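You operate a simulated robot arm through the tools that you are given. There is no shell and no other tool. Be economical: measure what you need, move in short steps, check, and stop when the job is done.

The job below is to be done with a simulated two-armed robot. You get a single attempt, and the scene is never put back.

Task
Put three of the purple lens from the top of the big table on the top of the desk. Fetch the blue tag that says "clean" from the top of the big table and set it on the top of the tool cart. Fetch the glass cylinder and set it on the master glass. Put the 7.50 mm master disc from the top of the big table on the grey shock tag there and the 5.00 mm master disc on the top of the side bench. Put the kit card on the top of the big table away on the top of the island. Take the load card and put it on the blue disc. Put the mounted lens marked "92" from the top of the big table on the silver window and the mounted lens marked "29" on the upper shelf of the open cabinet. Any order will do. Set down upright: blue tag, glass cylinder, kit card.

The check looks at the end state, three seconds after you hand in, the way a careful person would. Anything else that was tipped, shoved, dropped, spilled or broken makes it a failure.

Robot
Two 7-joint arms with fingered hands on one trunk, on a base that drives. Base frame: it is fixed to the floor where the robot stands at the start and does not move with it; the origin is under the middle of the robot, x ahead of it, y to its left, z up; the surface under the hand at the start is at about z = 0.8. Units: m, rad, N and s.
The left shoulder is at the start at [0.037, 0.092, 1.134], the right one opposite. With the tool pointing down near the work surface each hand reaches from about 0.1 to 0.54 m from the robot's upright axis, wherever it stands, measured 20 degrees to its own side. Places, roughly: blue disc [6, -2.5, 1]; blue tag [0.25, 0, 0.75]; glass cylinder (4x4x5 cm) [0.4, 0.5, 1.1]; kit card [0.5, -0.25, 0.75]; load card [1.5, -0.5, 0.75]; master disc [0.75, 0.75, 0.75]; master glass [4.5, 1, 1]; mounted lens [0.5, -1.75, 0.75]; purple lens [0.5, 0, 0.75]; shock tag [0.75, 0.75, 0.75]; silver window [1.25, -1.75, 0.75]; top of the desk [2.4, -1.9, 0.8]; top of the island [4.1, 0.5, 0.8]; top of the side bench [4.4, -2.1, 0.8]; top of the tool cart [3.7, 3, 0.9]; upper shelf of the open cabinet [2.5, -4.2, 0.5]. Payload 2.1 kg a hand.
The TCP of each hand is the grasp point between the finger pads, 0.02 m short of the fingertips. In the tool frame z runs along the fingers and y along their closing line. The gripper opens to 0.068 m. The gripper's body begins 0.023 m behind the TCP. The gripper is a hand of 5 fingers: y runs from the thumb to the fingers, the wrist lies at [-0.01, -0.079, -0.131] in the tool frame, and closing takes about 1.5 s.
Orientation is that of the tool frame in the base frame, as a unit quaternion [x, y, z, w]. With the fingers straight down and the wrist toward the robot, the tool's x, y and z point along [0, 1, 0], [1, 0, 0] and [0, 0, -1] of the base frame.

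Tools
- The arms move only by the tool servo_tool. It takes "left_series", "right_series" or both (then of equal length, played together; a hand with none holds still); each is a list of rows, each a list of 6 numbers: the shift along the base's x, y, z in m, then the turn, a rotation vector about the base's x, y, z in rad. In form: [[dx, dy, dz, rx, ry, rz], ...]. A call has 1 to 12 rows; each row is the pose to reach, as a shift and turn from the pose commanded when the call began. "left_grip" and "right_grip" are, for a hand that has rows, the finger opening in m, from 0 to 0.068, set as the call begins (left out, the last holds). A row lasts 0.2 s, in which the tool goes at most 0.05 m and 0.15 rad; a call with a longer step from one row to the next is refused whole, and so is a gripper value outside its range. A pose out of reach is approached as far as the arm can. The call stops where the force on the tool passes 40 N (or 10 N more than at its start, if that is more) or the arm is blocked; 0.2 s more then pass. The fingers move at their own pace (about 0.153 m/s each) and stop on an object; they squeeze with about 28 N. The grip force told is the motor's: it shows also when the fingers shut on nothing. Time passes only in rows, and 0.2 s behind the last, so rows that repeat a pose let the fingers close. It gives the time, the measured TCP pose, the force on the tool (base axes), the opening and the grip force at its end, in the units of the frame above (readings bear some noise), with the torque about the TCP (base axes, N m) and any sound that the robot's microphone picked up.
- Cameras (640 x 400 px; columns grow to the right, rows downward): "scene" is now at [0.123, 0.0149, 1.3141]; the picture's right is [0.16, -0.99, -0.00], its down [-0.30, -0.05, -0.95] and it looks along [0.94, 0.15, -0.31] (base axes); focal length 214 px, centre (320, 200). "left" rides on the left gripper at [-0.055, -0.058, -0.072] in its tool frame; the picture's right is [-0.57, -0.39, 0.73], its down [0.73, -0.64, 0.23] and it looks along [0.38, 0.66, 0.65] (tool axes); focal length 226 px, centre (320, 200). "right" rides on the right gripper at [0.054, -0.058, -0.072] in its tool frame; the picture's right is [-0.57, 0.39, -0.73], its down [-0.73, -0.64, 0.23] and it looks along [-0.38, 0.66, 0.65] (tool axes); focal length 226 px, centre (320, 200). There is no depth. A picture from a camera that has moved, and an enlarged one, comes with that camera's place and axes in the base frame and with its lens.
- get_image(camera): a new picture of that camera. It takes no simulated time.
- move_column(by): slides the trunk up (or, below 0, down) by that many m; the arms and the scene camera ride with it, the base frame stays. It gives what a move gives, with no picture.
- steer(legs): drives the robot by 1 to 6 legs, each [ahead, left, turn to the left] in m, m and rad, along the robot's own axes; the way and the turn of a leg run together, so that a leg with both is an arc; at most 1.5 m and 3.142 rad a leg. The arms and the cameras ride along, it lands a little off, and it stops where it bumps. It gives what a move gives.
- set_fingers(index, middle, ring, little, thumb_bend, thumb_turn, hand): sets how far each is bent, from 0 (flat) to 100 (curled in); at 30 the hand is open as for a grip, at 70 the pads meet at the TCP. One left out holds its place. A second passes; each finger stops where it meets its share of the squeeze, and holds until it gets a number again. A gripper value or a shape takes the hand back. It gives what a move gives, with no picture; readings hold the bend of each and the force on index, middle, ring, little, thumb and palm. thumb_turn goes from beside the hand (0) to across from the fingers (100), as for a grip.
- grasp_type(shape, hand): the hand has 5 fingers and takes this shape, open, in about a second: jaw (thumb against the fingers, like two jaws); tri (thumb and two fingers); tip (a fingertip pinch); poke (one finger out to press); point (the index stretched); flat (the hand flat); cup (the hand cupped); fist (a fist). The gripper value then closes the fingers along that shape, each until it touches; the sizes above hold for jaw. It gives what a move gives, with no picture.
- head_to(pan, tilt): turns the head with the scene camera to pan (to the left, within 1.501 rad either way) and tilt (down, from -0.506 to 1.204), counted from straight ahead of the robot. It gives what a move gives.
- inspect(camera, box): a new picture of the part [left, top, right, bottom] of that camera's present view, enlarged. It takes no simulated time.
- close_job(): hands the job in; it is judged then, once.

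Go step by step. Nothing tells you exact positions but the pictures and the camera data: compare them with the known pose of the tool, close in by small moves and look again before you grip or let go. The budget is 546 turns and 338 pictures, counting those below and the enlarged ones. Unless the task says otherwise, let go and move clear before handing in.

The tools are called as name(argument=value, ...) on one line, values as JSON. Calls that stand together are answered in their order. servo_tool: Moves the arms, as the interface text tells. Its arguments: {"type":"object","properties":{"left_series":{"type":"array","items":{"type":"array","items":{"type":"number"}}},"left_grip":{"type":"number"},"right_series":{"type":"array","items":{"type":"array","items":{"type":"number"}}},"right_grip":{"type":"number"}},"required":[]} The other tools are called the same way: move_column (by) slides the trunk up or down; grasp_type (shape, hand) gives the hand a shape; set_fingers (index, middle, ring, little, thumb_bend, thumb_turn, hand) moves the fingers one by one; steer (legs) drives the base; head_to (pan, tilt) turns the head that bears the scene camera; get_image (camera) takes a picture; inspect (camera, box) takes an enlarged picture of a part of a camera's view; close_job () hands the job in.

At the start:

```text
t: 0.0
left_tcp_pos: [0.3691, 0.0983, 1.3283]
left_orientation: [0.707, 0.707, 0.0, -0.001]
left_force: [-0.1, 0.5, 0.6]
left_wrist_torque: [0.01, 0.02, -0.02]
left_opening: 0.0677
left_grip_force: 0.1
left_shape: jaw
left_bend: [30.0, 30.0, 30.0, 30.0, 30.0, 98.0]
left_finger forces: [0.0, 0.1, 0.0, 0.0, 0.0, 0.0]
right_tcp_pos: [0.3867, -0.1472, 1.3227]
right_orientation: [0.707, 0.708, -0.001, 0.001]
right_force: [-0.1, -0.4, 0.3]
right_wrist_torque: [-0.03, -0.02, 0.01]
right_opening: 0.0678
right_grip_force: 0.0
right_shape: jaw
right_bend: [30.0, 30.0, 30.0, 30.0, 30.0, 98.0]
right_finger forces: [0.0, 0.1, 0.0, 0.0, 0.0, 0.0]
trunk travel left (down, up): [-0.375, 0.529]
robot x, y, heading: [0.0015, 0.0016, 0.003]
head pan, tilt: [0.162, 0.314]
```

scene: 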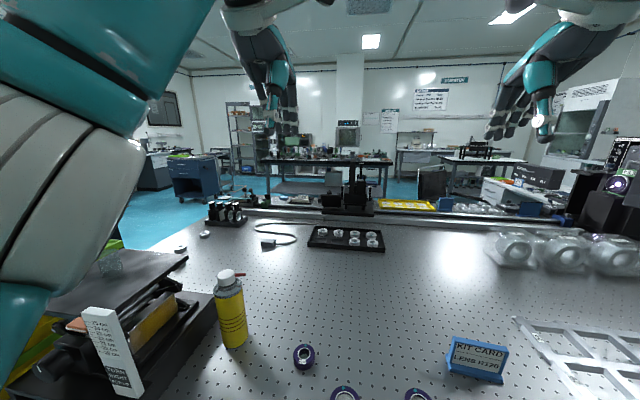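
right: 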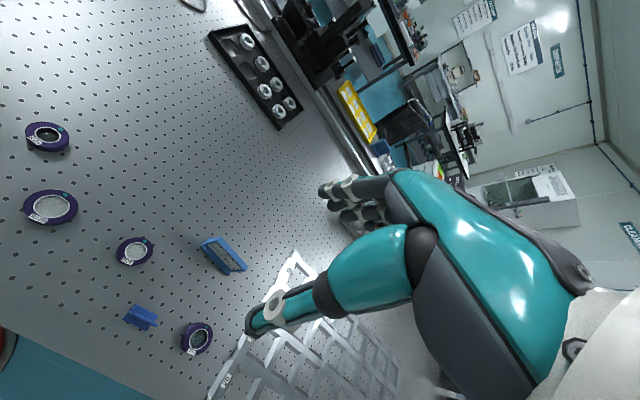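
left: 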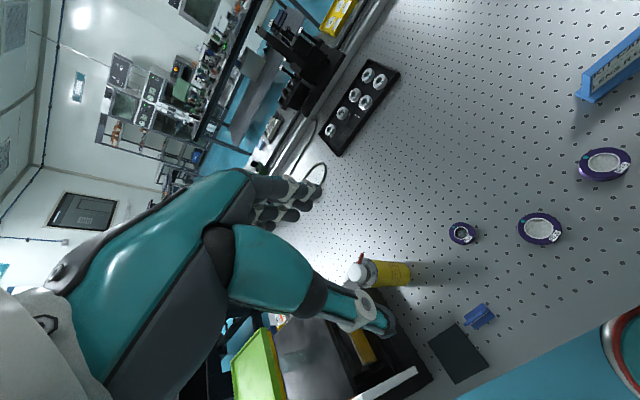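

I see a big optical table with purple lenses, a kit card and blue tags in front of me. First I look around with the head.

head_to(pan=0, tilt=0.9)

get_image(camera="scene")

head_to(pan=0.9, tilt=0.6)

get_image(camera="scene")

head_to(pan=-0.9, tilt=0.6)

get_image(camera="scene")

```text
t: 1.0
left_tcp_pos: [0.3689, 0.0978, 1.3285]
left_orientation: [0.707, 0.707, 0.001, 0.001]
left_force: [-0.4, -0.4, -0.2]
left_wrist_torque: [-0.01, 0.01, 0.0]
left_opening: 0.0679
left_grip_force: 0.1
left_shape: jaw
left_bend: [30.0, 30.0, 30.0, 30.0, 30.0, 98.0]
left_finger forces: [0.1, 0.1, 0.0, 0.1, 0.0, 0.1]
right_tcp_pos: [0.3874, -0.1463, 1.3229]
right_orientation: [0.707, 0.707, 0.0, 0.0]
right_force: [0.0, -0.2, -0.2]
right_wrist_torque: [0.0, 0.02, 0.01]
right_opening: 0.0677
right_grip_force: 0.1
right_shape: jaw
right_bend: [30.0, 30.0, 30.0, 30.0, 30.0, 98.0]
right_finger forces: [0.0, 0.0, 0.0, 0.0, 0.1, 0.0]
trunk travel left (down, up): [-0.375, 0.529]
robot x, y, heading: [0.0053, -0.0013, -0.003]
head pan, tilt: [0.0, 0.901]
```

```text
334 pictures are left
camera scene: at [0.1064, -0.0002, 1.2631], right [0.0, -1.0, 0.0], down [-0.78, 0.0, -0.62], along [0.62, 0.0, -0.78], focal length 214 px, centre (320, 200)
```

scene: 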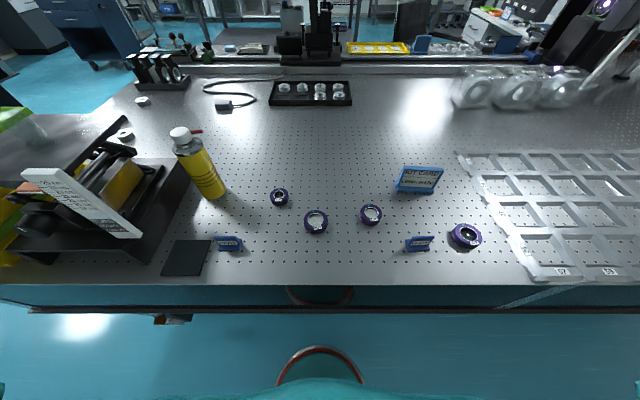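

```text
t: 2.2
left_tcp_pos: [0.3694, 0.0974, 1.3284]
left_orientation: [0.707, 0.707, 0.0, 0.0]
left_force: [0.0, -0.6, 0.0]
left_wrist_torque: [-0.02, -0.01, 0.0]
left_opening: 0.0676
left_grip_force: 0.1
left_shape: jaw
left_bend: [30.0, 30.0, 30.0, 30.0, 30.0, 98.0]
left_finger forces: [0.1, 0.0, 0.1, 0.1, 0.0, 0.0]
right_tcp_pos: [0.3865, -0.146, 1.322]
right_orientation: [0.707, 0.708, -0.001, 0.001]
right_force: [0.0, -0.5, 0.4]
right_wrist_torque: [0.01, 0.02, 0.02]
right_opening: 0.0676
right_grip_force: 0.1
right_shape: jaw
right_bend: [30.0, 30.0, 30.0, 30.0, 30.0, 98.0]
right_finger forces: [0.1, 0.0, 0.1, 0.1, 0.0, 0.0]
trunk travel left (down, up): [-0.375, 0.529]
robot x, y, heading: [0.0015, -0.0017, 0.003]
head pan, tilt: [0.901, 0.6]
```

```text
333 pictures are left
camera scene: at [0.0858, 0.069, 1.2878], right [0.78, -0.62, 0.0], down [-0.35, -0.44, -0.82], along [0.51, 0.65, -0.57], focal length 214 px, centre (320, 200)
```

scene: 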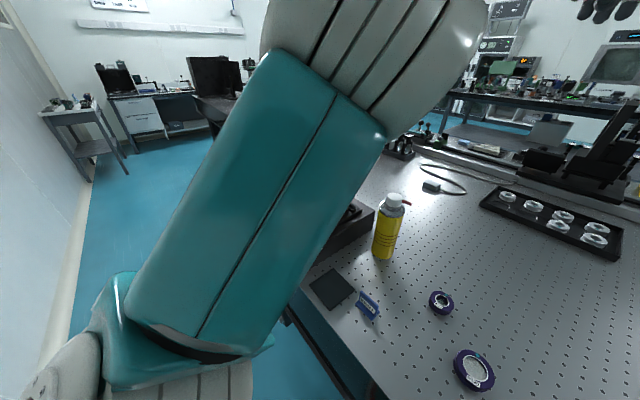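

```text
t: 4.0
left_tcp_pos: [0.3696, 0.099, 1.3292]
left_orientation: [0.707, 0.707, 0.0, -0.001]
left_force: [-0.6, 0.9, -0.1]
left_wrist_torque: [-0.02, 0.0, -0.03]
left_opening: 0.0678
left_grip_force: 0.2
left_shape: jaw
left_bend: [30.0, 30.0, 30.0, 30.0, 30.0, 98.0]
left_finger forces: [0.0, 0.0, 0.0, 0.0, 0.1, 0.0]
right_tcp_pos: [0.3855, -0.147, 1.3227]
right_orientation: [0.707, 0.707, -0.001, 0.001]
right_force: [-1.0, -0.1, 0.2]
right_wrist_torque: [0.03, -0.02, 0.01]
right_opening: 0.0679
right_grip_force: 0.2
right_shape: jaw
right_bend: [30.0, 30.0, 30.0, 30.0, 30.0, 98.0]
right_finger forces: [0.0, 0.0, 0.1, 0.1, 0.0, 0.0]
trunk travel left (down, up): [-0.375, 0.529]
robot x, y, heading: [0.0009, -0.0012, -0.003]
head pan, tilt: [-0.901, 0.6]
```

```text
332 pictures are left
camera scene: at [0.0858, -0.0695, 1.2878], right [-0.78, -0.62, 0.0], down [-0.35, 0.44, -0.82], along [0.51, -0.65, -0.57], focal length 214 px, centre (320, 200)
```

scene: 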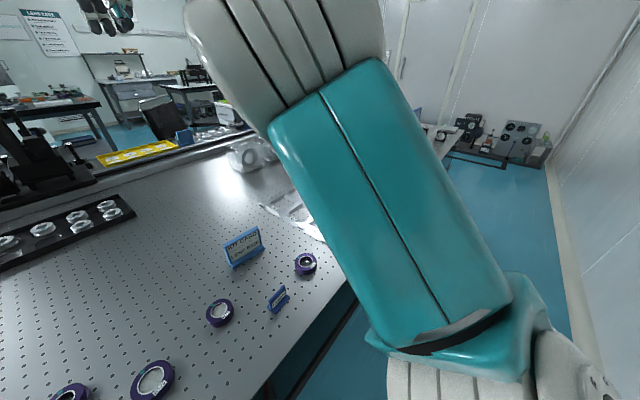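

The near part of the table holds two small blue tags, four purple lenses, and the kit card. I zoom in for reading.

head_to(pan=0, tilt=0.9)

inspect(camera="scene", box=[160, 150, 340, 290])

inspect(camera="scene", box=[340, 150, 520, 290])

inspect(camera="scene", box=[440, 60, 640, 290])

inspect(camera="scene", box=[0, 40, 220, 290])

```text
t: 5.2
left_tcp_pos: [0.3709, 0.0988, 1.3287]
left_orientation: [0.707, 0.707, 0.001, 0.0]
left_force: [-0.3, 0.4, -0.5]
left_wrist_torque: [0.01, -0.01, -0.01]
left_opening: 0.0679
left_grip_force: 0.0
left_shape: jaw
left_bend: [30.0, 30.0, 30.0, 30.0, 30.0, 98.0]
left_finger forces: [0.0, 0.0, 0.0, 0.0, 0.0, 0.0]
right_tcp_pos: [0.3869, -0.1457, 1.3227]
right_orientation: [0.707, 0.707, 0.0, 0.001]
right_force: [1.1, -0.8, 0.0]
right_wrist_torque: [0.0, -0.01, 0.01]
right_opening: 0.0676
right_grip_force: 0.0
right_shape: jaw
right_bend: [30.0, 30.0, 30.0, 30.0, 30.0, 98.0]
right_finger forces: [0.0, 0.1, 0.0, 0.0, 0.1, 0.1]
trunk travel left (down, up): [-0.375, 0.529]
robot x, y, heading: [-0.0036, 0.0013, -0.001]
head pan, tilt: [0.0, 0.901]
```

```text
2.86 times, centred on (250, 220) of scene
camera zoom: at [0.1064, -0.0003, 1.263], right [0.0, -1.0, 0.0], down [-0.78, 0.0, -0.62], along [0.62, 0.0, -0.78], focal length 613 px, centre (520, 143)
```

zoom: 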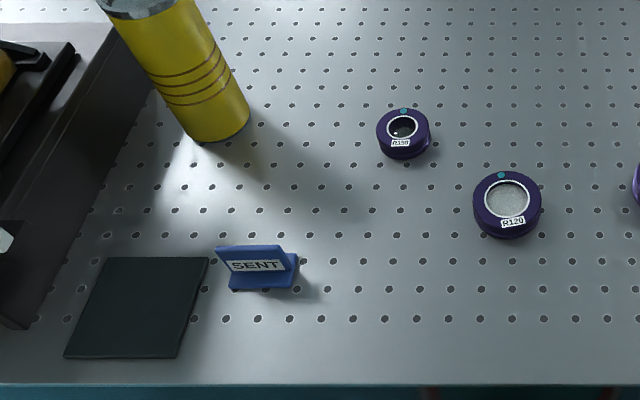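

```text
2.86 times, centred on (430, 220) of scene
camera zoom: at [0.1064, -0.0003, 1.263], right [0.0, -1.0, 0.0], down [-0.78, 0.0, -0.62], along [0.62, 0.0, -0.78], focal length 613 px, centre (6, 143)
```

zoom: 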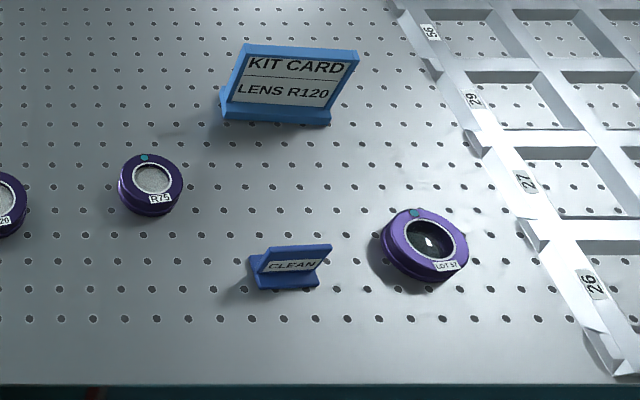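

```text
1.74 times, centred on (540, 175) of scene
camera zoom: at [0.1064, -0.0003, 1.263], right [0.0, -1.0, 0.0], down [-0.78, 0.0, -0.62], along [0.62, 0.0, -0.78], focal length 373 px, centre (-63, 244)
```

zoom: 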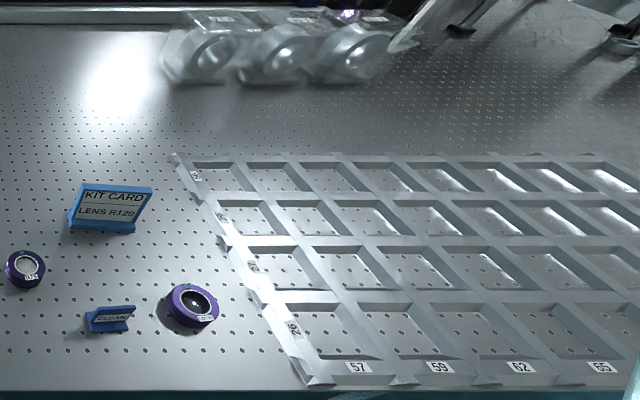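

```text
1.60 times, centred on (110, 165) of scene
camera zoom: at [0.1064, -0.0003, 1.263], right [0.0, -1.0, 0.0], down [-0.78, 0.0, -0.62], along [0.62, 0.0, -0.78], focal length 343 px, centre (656, 256)
```

zoom: 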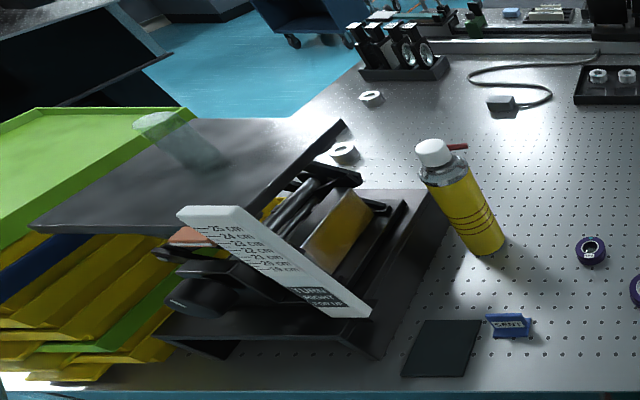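

R200, R120 and R75 fit the gripper; the LOT 57 one is larger. I lower both hands towards R200 (left) and R75 (right), stopping high to calibrate.

servo_tool(left_series=[[0.011, 0.001, -0.042, 0, 0, 0], [0.022, 0.003, -0.084, 0, 0, 0], [0.033, 0.004, -0.126, 0, 0, 0], [0.044, 0.005, -0.168, 0, 0, 0], [0.055, 0.007, -0.21, 0, 0, 0], [0.066, 0.008, -0.252, 0, 0, 0], [0.077, 0.009, -0.294, 0, 0, 0], [0.088, 0.011, -0.336, 0, 0, 0], [0.1, 0.012, -0.378, 0, 0, 0]], right_series=[[0.003, 0.002, -0.041, 0, 0, 0], [0.006, 0.004, -0.082, 0, 0, 0], [0.01, 0.006, -0.124, 0, 0, 0], [0.013, 0.008, -0.165, 0, 0, 0], [0.016, 0.01, -0.207, 0, 0, 0], [0.02, 0.012, -0.248, 0, 0, 0], [0.023, 0.014, -0.29, 0, 0, 0], [0.026, 0.016, -0.331, 0, 0, 0], [0.03, 0.019, -0.373, 0, 0, 0]], left_grip=0.068, right_grip=0.068)

get_image(camera="left")

get_image(camera="right")

get_image(camera="scene")

```text
t: 7.2
left_tcp_pos: [0.4702, 0.1099, 0.9496]
left_orientation: [0.708, 0.707, 0.0, 0.0]
left_force: [0.6, -0.9, 0.1]
left_wrist_torque: [0.0, -0.01, -0.01]
left_opening: 0.0679
left_grip_force: 0.2
left_shape: jaw
left_bend: [30.0, 30.0, 30.0, 30.0, 30.0, 98.0]
left_finger forces: [0.0, 0.0, 0.0, 0.0, 0.0, 0.0]
right_tcp_pos: [0.4171, -0.1264, 0.9494]
right_orientation: [0.707, 0.707, -0.001, 0.001]
right_force: [0.7, -0.5, -1.2]
right_wrist_torque: [0.01, -0.02, -0.01]
right_opening: 0.0676
right_grip_force: 0.1
right_shape: jaw
right_bend: [30.0, 30.0, 30.0, 30.0, 30.0, 98.0]
right_finger forces: [0.0, 0.0, 0.0, 0.0, 0.0, 0.0]
trunk travel left (down, up): [-0.375, 0.529]
robot x, y, heading: [-0.0019, -0.0023, 0.006]
head pan, tilt: [0.0, 0.901]
```

```text
327 pictures are left
camera left: at [0.4119, 0.0558, 1.0218], right [-0.39, -0.57, -0.73], down [-0.64, 0.73, -0.23], along [0.66, 0.38, -0.65], focal length 226 px, centre (320, 200)
```

left: 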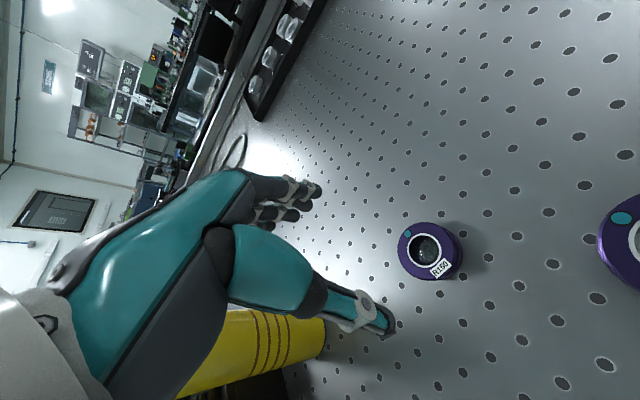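

```text
326 pictures are left
camera right: at [0.3581, -0.0732, 1.0205], right [0.39, -0.56, 0.73], down [-0.64, -0.73, -0.23], along [0.66, -0.38, -0.65], focal length 226 px, centre (320, 200)
```

right: 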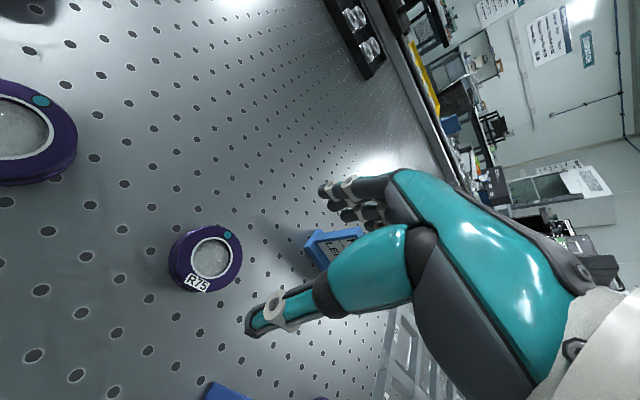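

```text
325 pictures are left
camera scene: at [0.1064, -0.0002, 1.263], right [0.0, -1.0, 0.0], down [-0.78, 0.0, -0.62], along [0.62, 0.0, -0.78], focal length 214 px, centre (320, 200)
```

scene: 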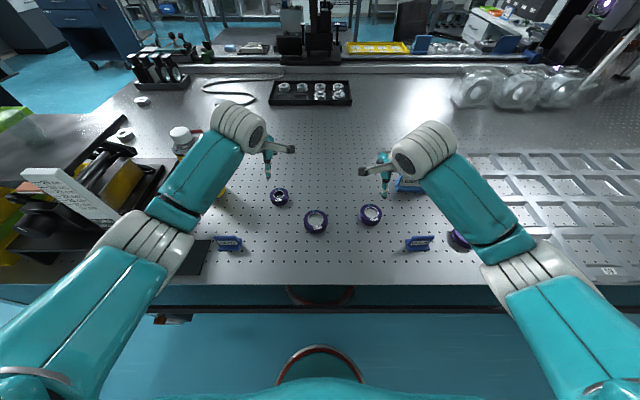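

Triangulating, lens tops are at about z 0.81; R-left at (0.482, 0.113), R75 at (0.417, -0.130). I lower to just above and look.

servo_tool(left_series=[[0.004, 0.001, -0.035, 0, 0, 0], [0.008, 0.002, -0.07, 0, 0, 0], [0.012, 0.003, -0.1, 0, 0, 0]], right_series=[[0, -0.001, -0.035, 0, 0, 0], [0, -0.002, -0.07, 0, 0, 0], [0, -0.003, -0.1, 0, 0, 0]])

get_image(camera="left")

get_image(camera="right")

```text
t: 8.0
left_tcp_pos: [0.4819, 0.113, 0.8498]
left_orientation: [0.707, 0.707, 0.0, 0.0]
left_force: [0.3, -0.7, 0.1]
left_wrist_torque: [0.0, -0.01, 0.02]
left_opening: 0.0676
left_grip_force: 0.0
left_shape: jaw
left_bend: [30.0, 30.0, 30.0, 30.0, 30.0, 98.0]
left_finger forces: [0.0, 0.1, 0.0, 0.0, 0.1, 0.0]
right_tcp_pos: [0.4167, -0.1299, 0.8483]
right_orientation: [0.707, 0.707, 0.0, 0.001]
right_force: [0.3, 0.2, 0.5]
right_wrist_torque: [0.01, 0.02, 0.0]
right_opening: 0.0675
right_grip_force: 0.1
right_shape: jaw
right_bend: [30.0, 30.0, 30.0, 30.0, 30.0, 98.0]
right_finger forces: [0.0, 0.0, 0.1, 0.0, 0.1, 0.0]
trunk travel left (down, up): [-0.375, 0.529]
robot x, y, heading: [0.0008, 0.0009, 0.001]
head pan, tilt: [0.0, 0.901]
```

```text
324 pictures are left
camera left: at [0.424, 0.0583, 0.922], right [-0.39, -0.57, -0.73], down [-0.64, 0.73, -0.23], along [0.66, 0.38, -0.65], focal length 226 px, centre (320, 200)
```

left: 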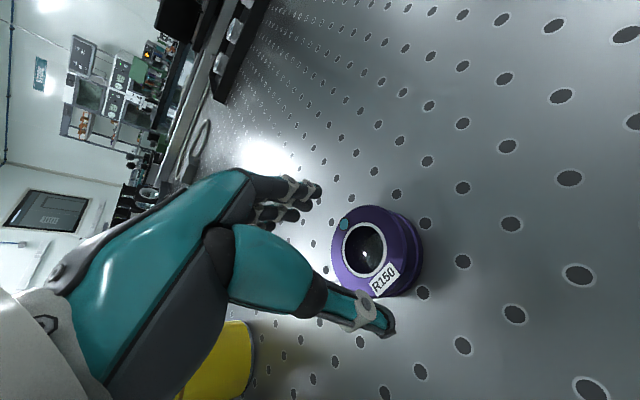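

```text
323 pictures are left
camera right: at [0.3573, -0.0756, 0.9205], right [0.39, -0.56, 0.73], down [-0.64, -0.73, -0.23], along [0.66, -0.38, -0.65], focal length 226 px, centre (320, 200)
```

right: 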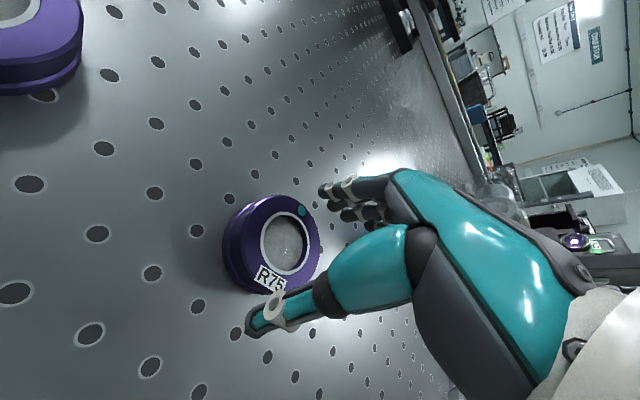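

Both hands line up over their lenses; right shifts 5 mm forward. I descend.

servo_tool(left_series=[[0, 0, -0.015, 0, 0, 0], [0, 0, -0.03, 0, 0, 0], [0, 0, -0.04, 0, 0, 0]], right_series=[[0.005, -0.003, -0.015, 0, 0, 0], [0.005, -0.003, -0.03, 0, 0, 0], [0.005, -0.003, -0.038, 0, 0, 0]])

get_image(camera="left")

get_image(camera="right")

```text
t: 8.8
left_tcp_pos: [0.4805, 0.1129, 0.816]
left_orientation: [0.708, 0.707, 0.004, 0.006]
left_force: [0.0, 0.1, 34.4]
left_wrist_torque: [0.13, -0.38, 0.02]
left_opening: 0.0662
left_grip_force: 0.1
left_shape: jaw
left_bend: [30.0, 30.0, 30.0, 30.0, 29.0, 98.0]
left_finger forces: [1.9, 19.5, 0.0, 0.1, 12.6, 0.1]
right_tcp_pos: [0.4213, -0.1333, 0.8171]
right_orientation: [0.707, 0.708, 0.004, 0.004]
right_force: [-0.3, -0.8, 29.2]
right_wrist_torque: [-0.1, -0.56, -0.07]
right_opening: 0.0662
right_grip_force: 0.0
right_shape: jaw
right_bend: [29.0, 30.0, 30.0, 30.0, 29.0, 98.0]
right_finger forces: [2.0, 18.9, 0.1, 0.0, 7.8, 0.0]
trunk travel left (down, up): [-0.375, 0.529]
robot x, y, heading: [0.0007, -0.0013, 0.002]
head pan, tilt: [0.0, 0.901]
```

```text
322 pictures are left
camera left: at [0.4217, 0.0585, 0.8878], right [-0.38, -0.57, -0.73], down [-0.64, 0.73, -0.24], along [0.67, 0.38, -0.64], focal length 226 px, centre (320, 200)
```

left: 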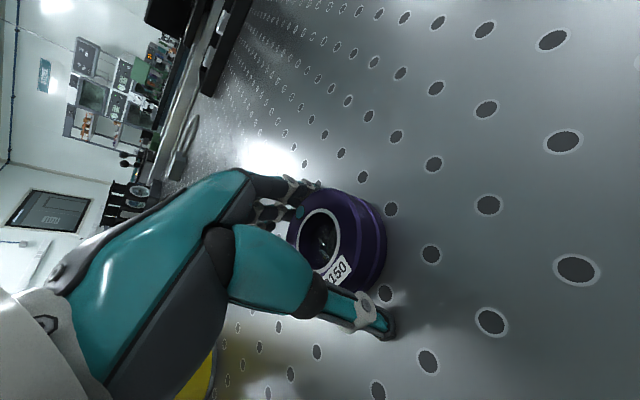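

```text
321 pictures are left
camera right: at [0.3608, -0.079, 0.8876], right [0.38, -0.57, 0.73], down [-0.64, -0.73, -0.24], along [0.67, -0.38, -0.64], focal length 226 px, centre (320, 200)
```

right: 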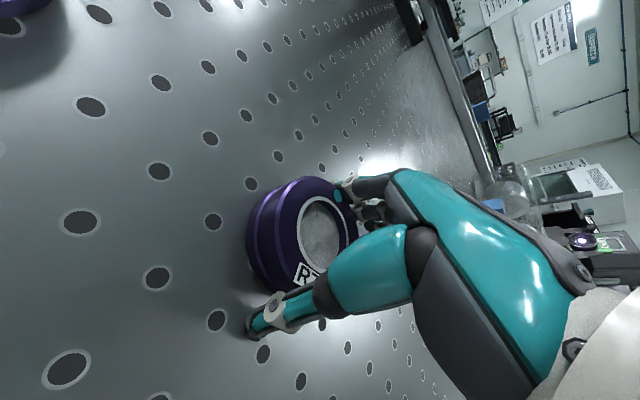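

Fingertips touch the table (table z ≈ 0.797). I lift 3 mm and close both hands.

servo_tool(left_series=[[0, 0, 0.005, 0, 0, 0], [0, 0, 0.006, 0, 0, 0], [0, 0, 0.006, 0, 0, 0]], right_series=[[0, 0, 0.004, 0, 0, 0], [0, 0, 0.005, 0, 0, 0], [0, 0, 0.005, 0, 0, 0]])

servo_tool(left_series=[[0, 0, 0, 0, 0, 0], [0, 0, 0, 0, 0, 0], [0, 0, 0, 0, 0, 0], [0, 0, 0, 0, 0, 0], [0, 0, 0, 0, 0, 0], [0, 0, 0, 0, 0, 0], [0, 0, 0.0, 0, 0, 0], [0, 0, 0.0, 0, 0, 0]], right_series=[[0, 0, 0, 0, 0, 0], [0, 0, 0, 0, 0, 0], [0, 0, 0, 0, 0, 0], [0, 0, 0, 0, 0, 0], [0, 0, 0, 0, 0, 0], [0, 0, 0, 0, 0, 0], [0, 0, 0.0, 0, 0, 0], [0, 0, 0.0, 0, 0, 0]], left_grip=0.02, right_grip=0.02)

get_image(camera="left")

get_image(camera="right")

```text
t: 9.6
left_tcp_pos: [0.4806, 0.1127, 0.818]
left_orientation: [0.707, 0.707, 0.001, 0.0]
left_force: [-0.5, 0.1, 19.5]
left_wrist_torque: [0.08, -0.5, -0.01]
left_opening: 0.0658
left_grip_force: 0.0
left_shape: jaw
left_bend: [29.0, 30.0, 30.0, 30.0, 31.0, 98.0]
left_finger forces: [1.0, 14.3, 0.1, 0.0, 3.7, 0.0]
right_tcp_pos: [0.4193, -0.1341, 0.817]
right_orientation: [0.707, 0.707, 0.0, 0.001]
right_force: [0.0, -0.2, 14.8]
right_wrist_torque: [-0.06, -0.42, -0.03]
right_opening: 0.0668
right_grip_force: 0.0
right_shape: jaw
right_bend: [29.0, 30.0, 30.0, 30.0, 31.0, 98.0]
right_finger forces: [0.8, 12.1, 0.1, 0.1, 1.8, 0.1]
trunk travel left (down, up): [-0.375, 0.529]
robot x, y, heading: [-0.0031, -0.0045, -0.003]
head pan, tilt: [0.0, 0.901]
```

```text
t: 11.0
left_tcp_pos: [0.4807, 0.1117, 0.8189]
left_orientation: [0.707, 0.707, 0.003, 0.004]
left_force: [-2.3, -0.4, 19.4]
left_wrist_torque: [-0.05, 0.43, 0.0]
left_opening: 0.041
left_grip_force: 28.2
left_shape: jaw
left_bend: [28.0, 40.0, 42.0, 41.0, 67.0, 100.0]
left_finger forces: [16.7, 8.5, 0.1, 0.0, 37.6, 0.0]
right_tcp_pos: [0.4197, -0.1325, 0.8202]
right_orientation: [0.708, 0.707, 0.003, 0.002]
right_force: [-2.8, -0.2, 19.6]
right_wrist_torque: [0.05, 0.22, 0.01]
right_opening: 0.0459
right_grip_force: 28.5
right_shape: jaw
right_bend: [28.0, 39.0, 40.0, 41.0, 59.0, 100.0]
right_finger forces: [20.8, 9.6, 0.0, 0.1, 36.0, 0.0]
trunk travel left (down, up): [-0.375, 0.529]
robot x, y, heading: [-0.0029, 0.0001, -0.005]
head pan, tilt: [0.0, 0.901]
stopped in row 7 (left hand): the force on the tool passed its limit at 40 N (the readings are from after the stop); the commanded pose is now the measured one
```

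```text
320 pictures are left
camera left: at [0.4217, 0.0585, 0.8909], right [-0.38, -0.57, -0.73], down [-0.64, 0.73, -0.24], along [0.67, 0.38, -0.64], focal length 226 px, centre (320, 200)
```

left: 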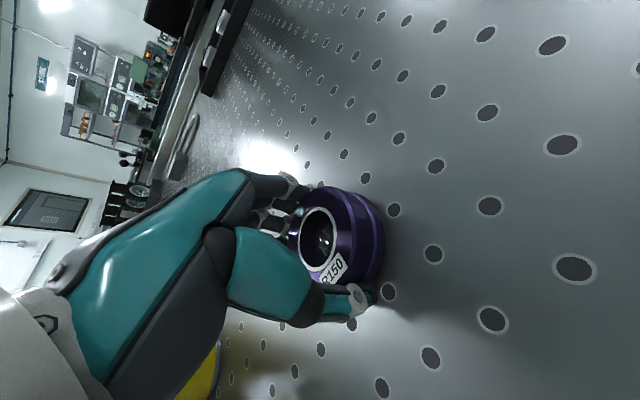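

```text
319 pictures are left
camera right: at [0.361, -0.0792, 0.8904], right [0.38, -0.57, 0.73], down [-0.64, -0.73, -0.23], along [0.67, -0.38, -0.64], focal length 226 px, centre (320, 200)
```

right: 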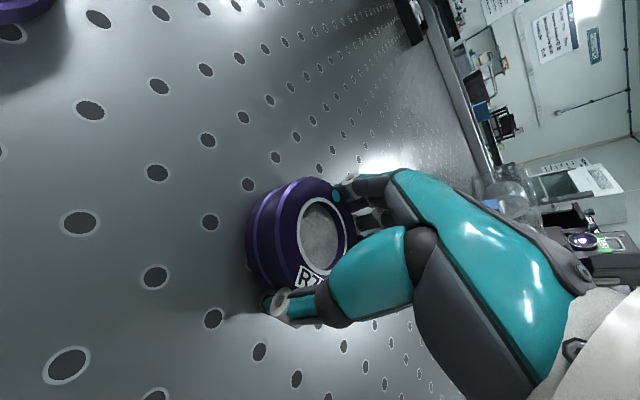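

Both gripped. I lift both by 12 cm and check.

servo_tool(left_series=[[0, 0, 0.02, 0, 0, 0], [0, 0, 0.05, 0, 0, 0], [0, 0, 0.09, 0, 0, 0], [0, 0, 0.13, 0, 0, 0]], right_series=[[0, 0, 0.02, 0, 0, 0], [0, 0, 0.05, 0, 0, 0], [0, 0, 0.09, 0, 0, 0], [0, 0, 0.13, 0, 0, 0]])

get_image(camera="scene")

get_image(camera="left")

```text
t: 12.0
left_tcp_pos: [0.4819, 0.1139, 0.9475]
left_orientation: [0.707, 0.707, 0.0, 0.0]
left_force: [-0.2, -0.1, -0.7]
left_wrist_torque: [-0.02, -0.01, -0.01]
left_opening: 0.0416
left_grip_force: 28.1
left_shape: jaw
left_bend: [28.0, 40.0, 42.0, 41.0, 68.0, 100.0]
left_finger forces: [15.3, 8.2, 0.1, 0.1, 23.6, 0.1]
right_tcp_pos: [0.4227, -0.1334, 0.9469]
right_orientation: [0.707, 0.707, -0.001, 0.001]
right_force: [-0.2, -0.3, -1.2]
right_wrist_torque: [0.01, 0.01, -0.02]
right_opening: 0.0455
right_grip_force: 27.6
right_shape: jaw
right_bend: [27.0, 38.0, 40.0, 41.0, 62.0, 100.0]
right_finger forces: [16.8, 7.9, 0.0, 0.0, 24.9, 0.0]
trunk travel left (down, up): [-0.375, 0.529]
robot x, y, heading: [0.0013, 0.0021, -0.001]
head pan, tilt: [0.0, 0.901]
```

```text
318 pictures are left
camera scene: at [0.1065, -0.0002, 1.263], right [0.0, -1.0, 0.0], down [-0.78, 0.0, -0.62], along [0.62, 0.0, -0.78], focal length 214 px, centre (320, 200)
```

scene: 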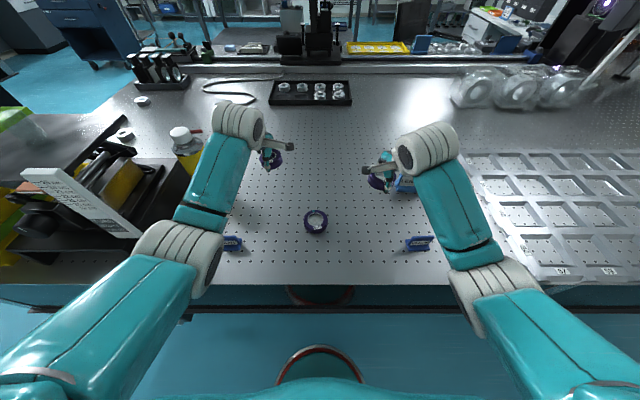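

```text
317 pictures are left
camera left: at [0.4234, 0.0591, 1.0185], right [-0.39, -0.57, -0.73], down [-0.64, 0.73, -0.23], along [0.66, 0.38, -0.65], focal length 226 px, centre (320, 200)
```

left: 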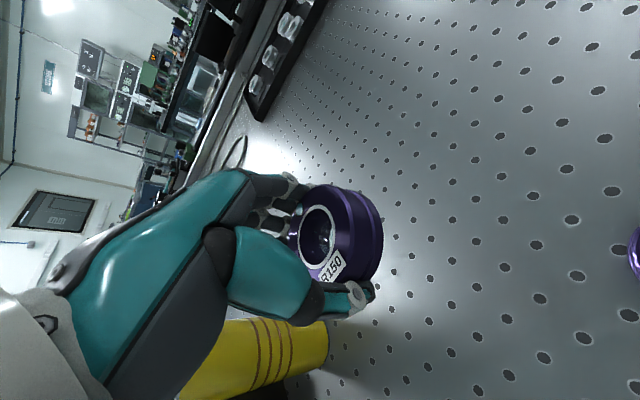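

Both lenses are held. I raise the trunk, back away from the table and look around to plan the route.

move_column(by=0.25)

steer(legs=[[-0.35, 0, 0]])

head_to(pan=-0.9, tilt=0.45)

get_image(camera="scene")

head_to(pan=0.9, tilt=0.45)

get_image(camera="scene")

head_to(pan=0, tilt=0.35)

get_image(camera="scene")

```text
t: 14.6
left_tcp_pos: [0.4825, 0.1126, 1.1964]
left_orientation: [0.708, 0.706, 0.0, 0.0]
left_force: [-0.3, 1.6, -0.4]
left_wrist_torque: [0.04, 0.01, 0.01]
left_opening: 0.0413
left_grip_force: 28.1
left_shape: jaw
left_bend: [28.0, 40.0, 42.0, 41.0, 68.0, 100.0]
left_finger forces: [15.3, 8.2, 0.0, 0.0, 23.5, 0.0]
right_tcp_pos: [0.4233, -0.1336, 1.1977]
right_orientation: [0.707, 0.707, 0.0, 0.0]
right_force: [0.1, 0.1, -0.5]
right_wrist_torque: [0.0, 0.03, -0.03]
right_opening: 0.0458
right_grip_force: 28.0
right_shape: jaw
right_bend: [27.0, 38.0, 40.0, 41.0, 62.0, 100.0]
right_finger forces: [16.9, 7.9, 0.1, 0.0, 24.8, 0.0]
trunk travel left (down, up): [-0.625, 0.279]
robot x, y, heading: [0.0007, -0.0, 0.001]
head pan, tilt: [0.0, 0.901]
```

```text
t: 16.9
left_tcp_pos: [0.1275, 0.113, 1.1972]
left_orientation: [0.706, 0.708, 0.0, 0.001]
left_force: [-0.2, 0.8, -0.9]
left_wrist_torque: [0.03, -0.03, -0.03]
left_opening: 0.0413
left_grip_force: 27.7
left_shape: jaw
left_bend: [28.0, 40.0, 42.0, 41.0, 68.0, 100.0]
left_finger forces: [15.5, 8.2, 0.1, 0.0, 23.5, 0.0]
right_tcp_pos: [0.0684, -0.1334, 1.1973]
right_orientation: [0.706, 0.708, 0.0, 0.001]
right_force: [-0.6, 0.2, -1.2]
right_wrist_torque: [-0.02, 0.02, 0.01]
right_opening: 0.0455
right_grip_force: 28.1
right_shape: jaw
right_bend: [27.0, 38.0, 40.0, 41.0, 62.0, 100.0]
right_finger forces: [16.9, 7.7, 0.0, 0.0, 24.9, 0.0]
trunk travel left (down, up): [-0.625, 0.279]
robot x, y, heading: [-0.3545, 0.0001, -0.003]
head pan, tilt: [0.0, 0.901]
```

```text
t: 18.1
left_tcp_pos: [0.1286, 0.1126, 1.1966]
left_orientation: [0.707, 0.708, 0.001, 0.001]
left_force: [0.2, -0.3, 0.0]
left_wrist_torque: [-0.01, 0.02, 0.02]
left_opening: 0.0416
left_grip_force: 27.9
left_shape: jaw
left_bend: [28.0, 40.0, 42.0, 41.0, 68.0, 100.0]
left_finger forces: [15.4, 8.2, 0.0, 0.0, 23.5, 0.1]
right_tcp_pos: [0.0683, -0.1344, 1.196]
right_orientation: [0.706, 0.708, 0.0, 0.0]
right_force: [0.0, -0.5, 0.9]
right_wrist_torque: [-0.03, 0.0, -0.01]
right_opening: 0.0454
right_grip_force: 27.7
right_shape: jaw
right_bend: [27.0, 38.0, 40.0, 41.0, 62.0, 100.0]
right_finger forces: [16.8, 7.8, 0.0, 0.1, 25.0, 0.0]
trunk travel left (down, up): [-0.625, 0.279]
robot x, y, heading: [-0.3518, -0.0046, 0.002]
head pan, tilt: [-0.901, 0.45]
```

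```text
316 pictures are left
camera scene: at [-0.2844, -0.0723, 1.5522], right [-0.78, -0.62, 0.0], down [-0.27, 0.34, -0.9], along [0.56, -0.7, -0.44], focal length 214 px, centre (320, 200)
```

scene: 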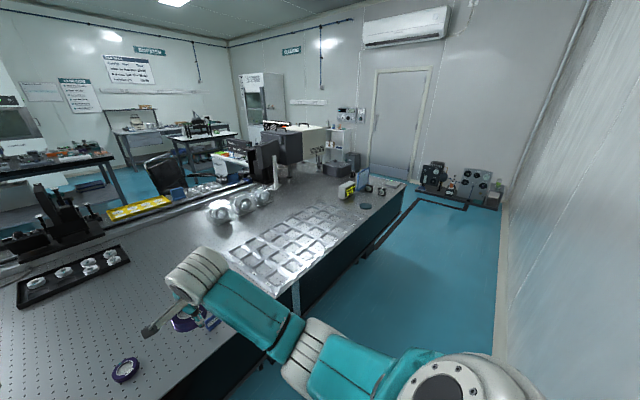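

```text
t: 19.9
left_tcp_pos: [0.1281, 0.113, 1.1964]
left_orientation: [0.707, 0.707, 0.001, 0.001]
left_force: [0.3, -0.2, -0.6]
left_wrist_torque: [0.01, -0.01, -0.03]
left_opening: 0.0413
left_grip_force: 28.3
left_shape: jaw
left_bend: [28.0, 40.0, 42.0, 41.0, 68.0, 100.0]
left_finger forces: [15.4, 8.1, 0.0, 0.0, 23.6, 0.0]
right_tcp_pos: [0.0683, -0.1322, 1.1965]
right_orientation: [0.706, 0.708, -0.001, 0.0]
right_force: [-1.5, 0.7, 0.1]
right_wrist_torque: [0.01, 0.02, -0.05]
right_opening: 0.0454
right_grip_force: 27.8
right_shape: jaw
right_bend: [27.0, 38.0, 40.0, 41.0, 62.0, 100.0]
right_finger forces: [16.9, 7.9, 0.0, 0.0, 24.9, 0.1]
trunk travel left (down, up): [-0.625, 0.279]
robot x, y, heading: [-0.3555, -0.0013, 0.002]
head pan, tilt: [0.901, 0.45]
```

```text
315 pictures are left
camera scene: at [-0.2846, 0.0717, 1.5523], right [0.78, -0.62, 0.0], down [-0.27, -0.34, -0.9], along [0.56, 0.71, -0.44], focal length 214 px, centre (320, 200)
```

scene: 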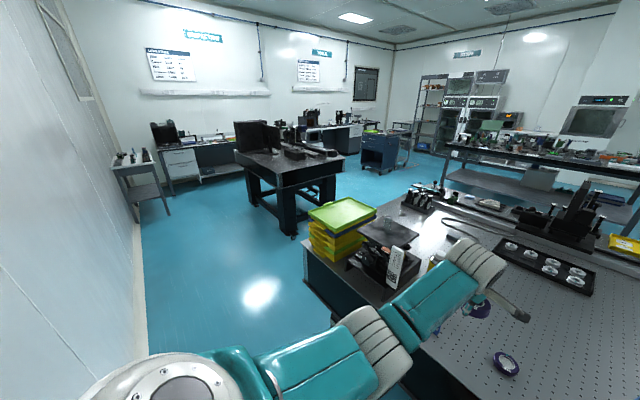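

```text
t: 21.1
left_tcp_pos: [0.1282, 0.1124, 1.1981]
left_orientation: [0.706, 0.708, 0.002, 0.0]
left_force: [-0.5, -0.1, -0.7]
left_wrist_torque: [0.0, 0.0, 0.03]
left_opening: 0.0415
left_grip_force: 27.8
left_shape: jaw
left_bend: [28.0, 40.0, 42.0, 41.0, 68.0, 100.0]
left_finger forces: [15.4, 8.2, 0.1, 0.0, 23.4, 0.1]
right_tcp_pos: [0.0697, -0.1329, 1.1969]
right_orientation: [0.707, 0.708, 0.0, 0.001]
right_force: [0.0, 0.5, -0.6]
right_wrist_torque: [-0.03, -0.01, 0.01]
right_opening: 0.0455
right_grip_force: 27.6
right_shape: jaw
right_bend: [27.0, 38.0, 40.0, 41.0, 62.0, 100.0]
right_finger forces: [16.9, 7.8, 0.0, 0.0, 25.0, 0.0]
trunk travel left (down, up): [-0.625, 0.279]
robot x, y, heading: [-0.3543, -0.0019, 0.005]
head pan, tilt: [0.0, 0.351]
```

```text
314 pictures are left
camera scene: at [-0.2485, -0.0002, 1.5614], right [0.0, -1.0, 0.0], down [-0.34, 0.0, -0.94], along [0.94, 0.0, -0.34], focal length 214 px, centre (320, 200)
```

scene: 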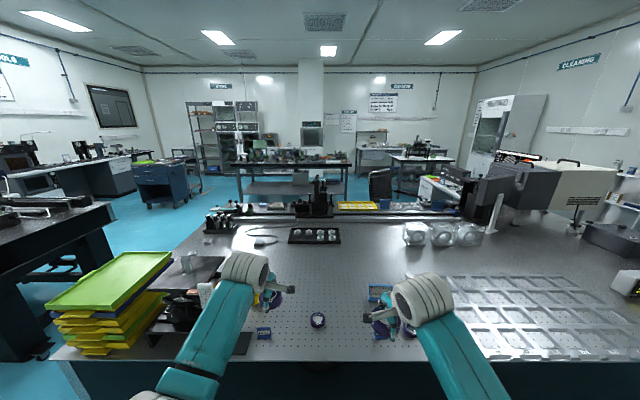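

Table spans roughly x 0.26–1.5, y 0.9 to −2.1. I sidestep right along the table and look at the mounted lenses on the way, then go around the right end to the desk.

steer(legs=[[0, -1.4, 0]])

head_to(pan=-0.2, tilt=0.6)

get_image(camera="scene")

steer(legs=[[0, -1.4, 0]])

head_to(pan=0, tilt=0.5)

get_image(camera="scene")

```text
t: 28.1
left_tcp_pos: [0.1333, -1.298, 1.1967]
left_orientation: [0.705, 0.71, 0.0, 0.001]
left_force: [0.5, 0.2, -0.9]
left_wrist_torque: [0.0, 0.01, 0.0]
left_opening: 0.0415
left_grip_force: 28.2
left_shape: jaw
left_bend: [28.0, 40.0, 42.0, 41.0, 68.0, 100.0]
left_finger forces: [15.4, 8.2, 0.0, 0.0, 23.4, 0.0]
right_tcp_pos: [0.0748, -1.5455, 1.1983]
right_orientation: [0.704, 0.71, 0.0, 0.0]
right_force: [1.3, -0.4, -1.1]
right_wrist_torque: [-0.02, -0.02, 0.0]
right_opening: 0.0455
right_grip_force: 27.9
right_shape: jaw
right_bend: [27.0, 38.0, 40.0, 41.0, 62.0, 100.0]
right_finger forces: [16.9, 7.8, 0.0, 0.1, 24.8, 0.0]
trunk travel left (down, up): [-0.625, 0.279]
robot x, y, heading: [-0.3471, -1.4181, 0.007]
head pan, tilt: [0.0, 0.351]
```

```text
t: 28.9
left_tcp_pos: [0.1324, -1.2984, 1.1963]
left_orientation: [0.705, 0.71, 0.001, 0.0]
left_force: [0.0, -0.1, -0.3]
left_wrist_torque: [-0.02, 0.0, -0.03]
left_opening: 0.0415
left_grip_force: 28.0
left_shape: jaw
left_bend: [28.0, 40.0, 42.0, 41.0, 68.0, 100.0]
left_finger forces: [15.4, 8.2, 0.1, 0.0, 23.5, 0.0]
right_tcp_pos: [0.0751, -1.5443, 1.1966]
right_orientation: [0.704, 0.71, 0.0, 0.0]
right_force: [-0.7, -0.9, -0.4]
right_wrist_torque: [-0.02, 0.03, 0.01]
right_opening: 0.0455
right_grip_force: 27.5
right_shape: jaw
right_bend: [27.0, 38.0, 40.0, 41.0, 62.0, 100.0]
right_finger forces: [16.9, 7.8, 0.1, 0.1, 24.9, 0.0]
trunk travel left (down, up): [-0.625, 0.279]
robot x, y, heading: [-0.3475, -1.4188, 0.004]
head pan, tilt: [-0.201, 0.6]
```

```text
313 pictures are left
camera scene: at [-0.2494, -1.4314, 1.5387], right [-0.19, -0.98, 0.0], down [-0.55, 0.11, -0.83], along [0.81, -0.16, -0.56], focal length 214 px, centre (320, 200)
```

scene: 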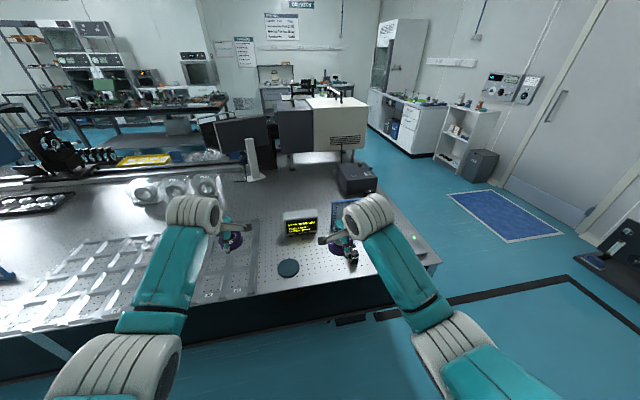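

```text
t: 35.9
left_tcp_pos: [0.1424, -2.6995, 1.1969]
left_orientation: [0.704, 0.71, 0.001, 0.0]
left_force: [0.1, 0.0, -1.2]
left_wrist_torque: [-0.01, -0.03, 0.02]
left_opening: 0.0415
left_grip_force: 28.7
left_shape: jaw
left_bend: [28.0, 40.0, 42.0, 41.0, 68.0, 100.0]
left_finger forces: [15.4, 8.2, 0.1, 0.1, 23.5, 0.0]
right_tcp_pos: [0.0842, -2.9465, 1.1974]
right_orientation: [0.705, 0.709, 0.0, 0.0]
right_force: [-0.1, 0.0, -0.5]
right_wrist_torque: [-0.01, -0.02, -0.02]
right_opening: 0.0455
right_grip_force: 28.1
right_shape: jaw
right_bend: [27.0, 38.0, 40.0, 41.0, 62.0, 100.0]
right_finger forces: [16.9, 7.9, 0.1, 0.1, 24.9, 0.1]
trunk travel left (down, up): [-0.625, 0.279]
robot x, y, heading: [-0.3388, -2.8188, 0.01]
head pan, tilt: [-0.201, 0.6]
```

```text
t: 36.6
left_tcp_pos: [0.1418, -2.7005, 1.1968]
left_orientation: [0.705, 0.709, 0.0, 0.002]
left_force: [0.9, 0.1, -0.8]
left_wrist_torque: [0.0, 0.04, -0.04]
left_opening: 0.0416
left_grip_force: 27.4
left_shape: jaw
left_bend: [28.0, 40.0, 42.0, 41.0, 68.0, 100.0]
left_finger forces: [15.5, 8.2, 0.0, 0.0, 23.5, 0.0]
right_tcp_pos: [0.0844, -2.9474, 1.196]
right_orientation: [0.704, 0.71, 0.001, 0.0]
right_force: [-0.6, -0.4, -1.4]
right_wrist_torque: [-0.03, 0.03, 0.03]
right_opening: 0.0456
right_grip_force: 27.8
right_shape: jaw
right_bend: [27.0, 38.0, 40.0, 41.0, 62.0, 100.0]
right_finger forces: [16.9, 7.8, 0.0, 0.0, 24.8, 0.0]
trunk travel left (down, up): [-0.625, 0.279]
robot x, y, heading: [-0.3382, -2.8133, 0.007]
head pan, tilt: [0.0, 0.499]
```

```text
312 pictures are left
camera scene: at [-0.2358, -2.816, 1.5477], right [0.01, -1.0, 0.0], down [-0.48, 0.0, -0.88], along [0.88, 0.01, -0.48], focal length 214 px, centre (320, 200)
```

scene: 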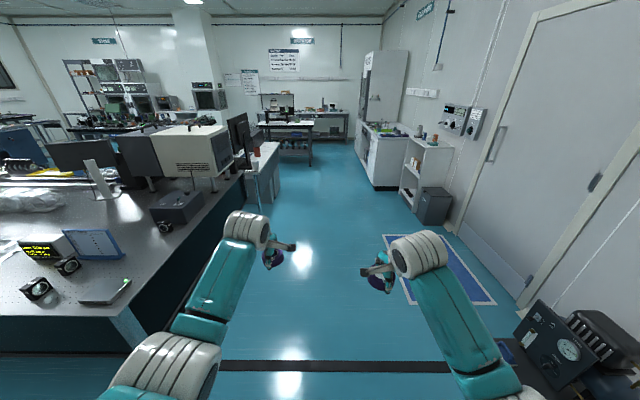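

The white desk is on the left of the aisle, the open cabinet on the right. I drive ahead along the aisle and turn left to face the desk.

steer(legs=[[1.35, 0, 0], [1.3, -0.02, 0], [0, 0, 1.56]])

get_image(camera="scene")

```text
t: 53.3
left_tcp_pos: [2.1949, -2.3333, 1.1979]
left_orientation: [-0.003, 1.0, 0.002, 0.0]
left_force: [-0.3, -1.2, -0.4]
left_wrist_torque: [0.0, -0.03, 0.02]
left_opening: 0.0414
left_grip_force: 27.8
left_shape: jaw
left_bend: [28.0, 40.0, 42.0, 41.0, 68.0, 100.0]
left_finger forces: [15.4, 8.2, 0.0, 0.0, 23.5, 0.0]
right_tcp_pos: [2.4405, -2.3918, 1.1978]
right_orientation: [-0.003, 1.0, 0.0, 0.001]
right_force: [-0.4, 0.0, -1.3]
right_wrist_torque: [0.02, -0.01, 0.0]
right_opening: 0.0451
right_grip_force: 28.2
right_shape: jaw
right_bend: [27.0, 38.0, 40.0, 41.0, 62.0, 100.0]
right_finger forces: [16.6, 7.6, 0.0, 0.0, 24.4, 0.1]
trunk travel left (down, up): [-0.625, 0.279]
robot x, y, heading: [2.3102, -2.8151, 1.578]
head pan, tilt: [0.0, 0.499]
```

```text
311 pictures are left
camera scene: at [2.307, -2.7095, 1.5478], right [1.0, 0.0, 0.0], down [0.0, -0.48, -0.88], along [0.0, 0.88, -0.48], focal length 214 px, centre (320, 200)
```

scene: 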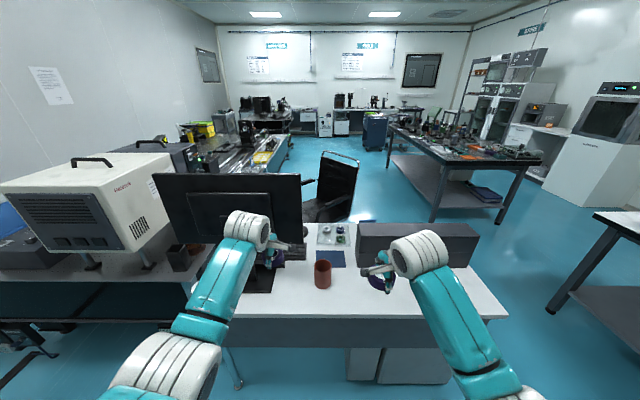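

I'm facing the desk (near edge y≈−2.24). I tilt down to find free spots.

head_to(pan=0, tilt=0.85)

get_image(camera="scene")

```text
t: 54.1
left_tcp_pos: [2.1957, -2.3324, 1.1977]
left_orientation: [-0.003, 1.0, 0.0, 0.001]
left_force: [0.0, -0.3, -1.2]
left_wrist_torque: [-0.03, 0.01, -0.04]
left_opening: 0.0412
left_grip_force: 27.5
left_shape: jaw
left_bend: [28.0, 40.0, 42.0, 41.0, 68.0, 100.0]
left_finger forces: [15.4, 8.3, 0.1, 0.0, 23.5, 0.1]
right_tcp_pos: [2.4404, -2.3908, 1.1978]
right_orientation: [-0.003, 1.0, 0.0, 0.0]
right_force: [0.1, -0.1, -0.6]
right_wrist_torque: [-0.04, -0.01, 0.02]
right_opening: 0.045
right_grip_force: 27.5
right_shape: jaw
right_bend: [27.0, 38.0, 40.0, 41.0, 62.0, 100.0]
right_finger forces: [16.6, 7.7, 0.0, 0.0, 24.4, 0.0]
trunk travel left (down, up): [-0.625, 0.279]
robot x, y, heading: [2.3066, -2.8147, 1.575]
head pan, tilt: [0.0, 0.85]
```

```text
310 pictures are left
camera scene: at [2.3071, -2.7223, 1.5179], right [1.0, 0.0, 0.0], down [0.0, -0.75, -0.66], along [0.0, 0.66, -0.75], focal length 214 px, centre (320, 200)
```

scene: 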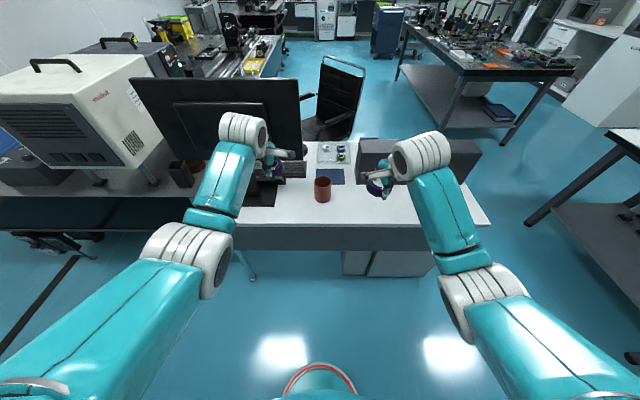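

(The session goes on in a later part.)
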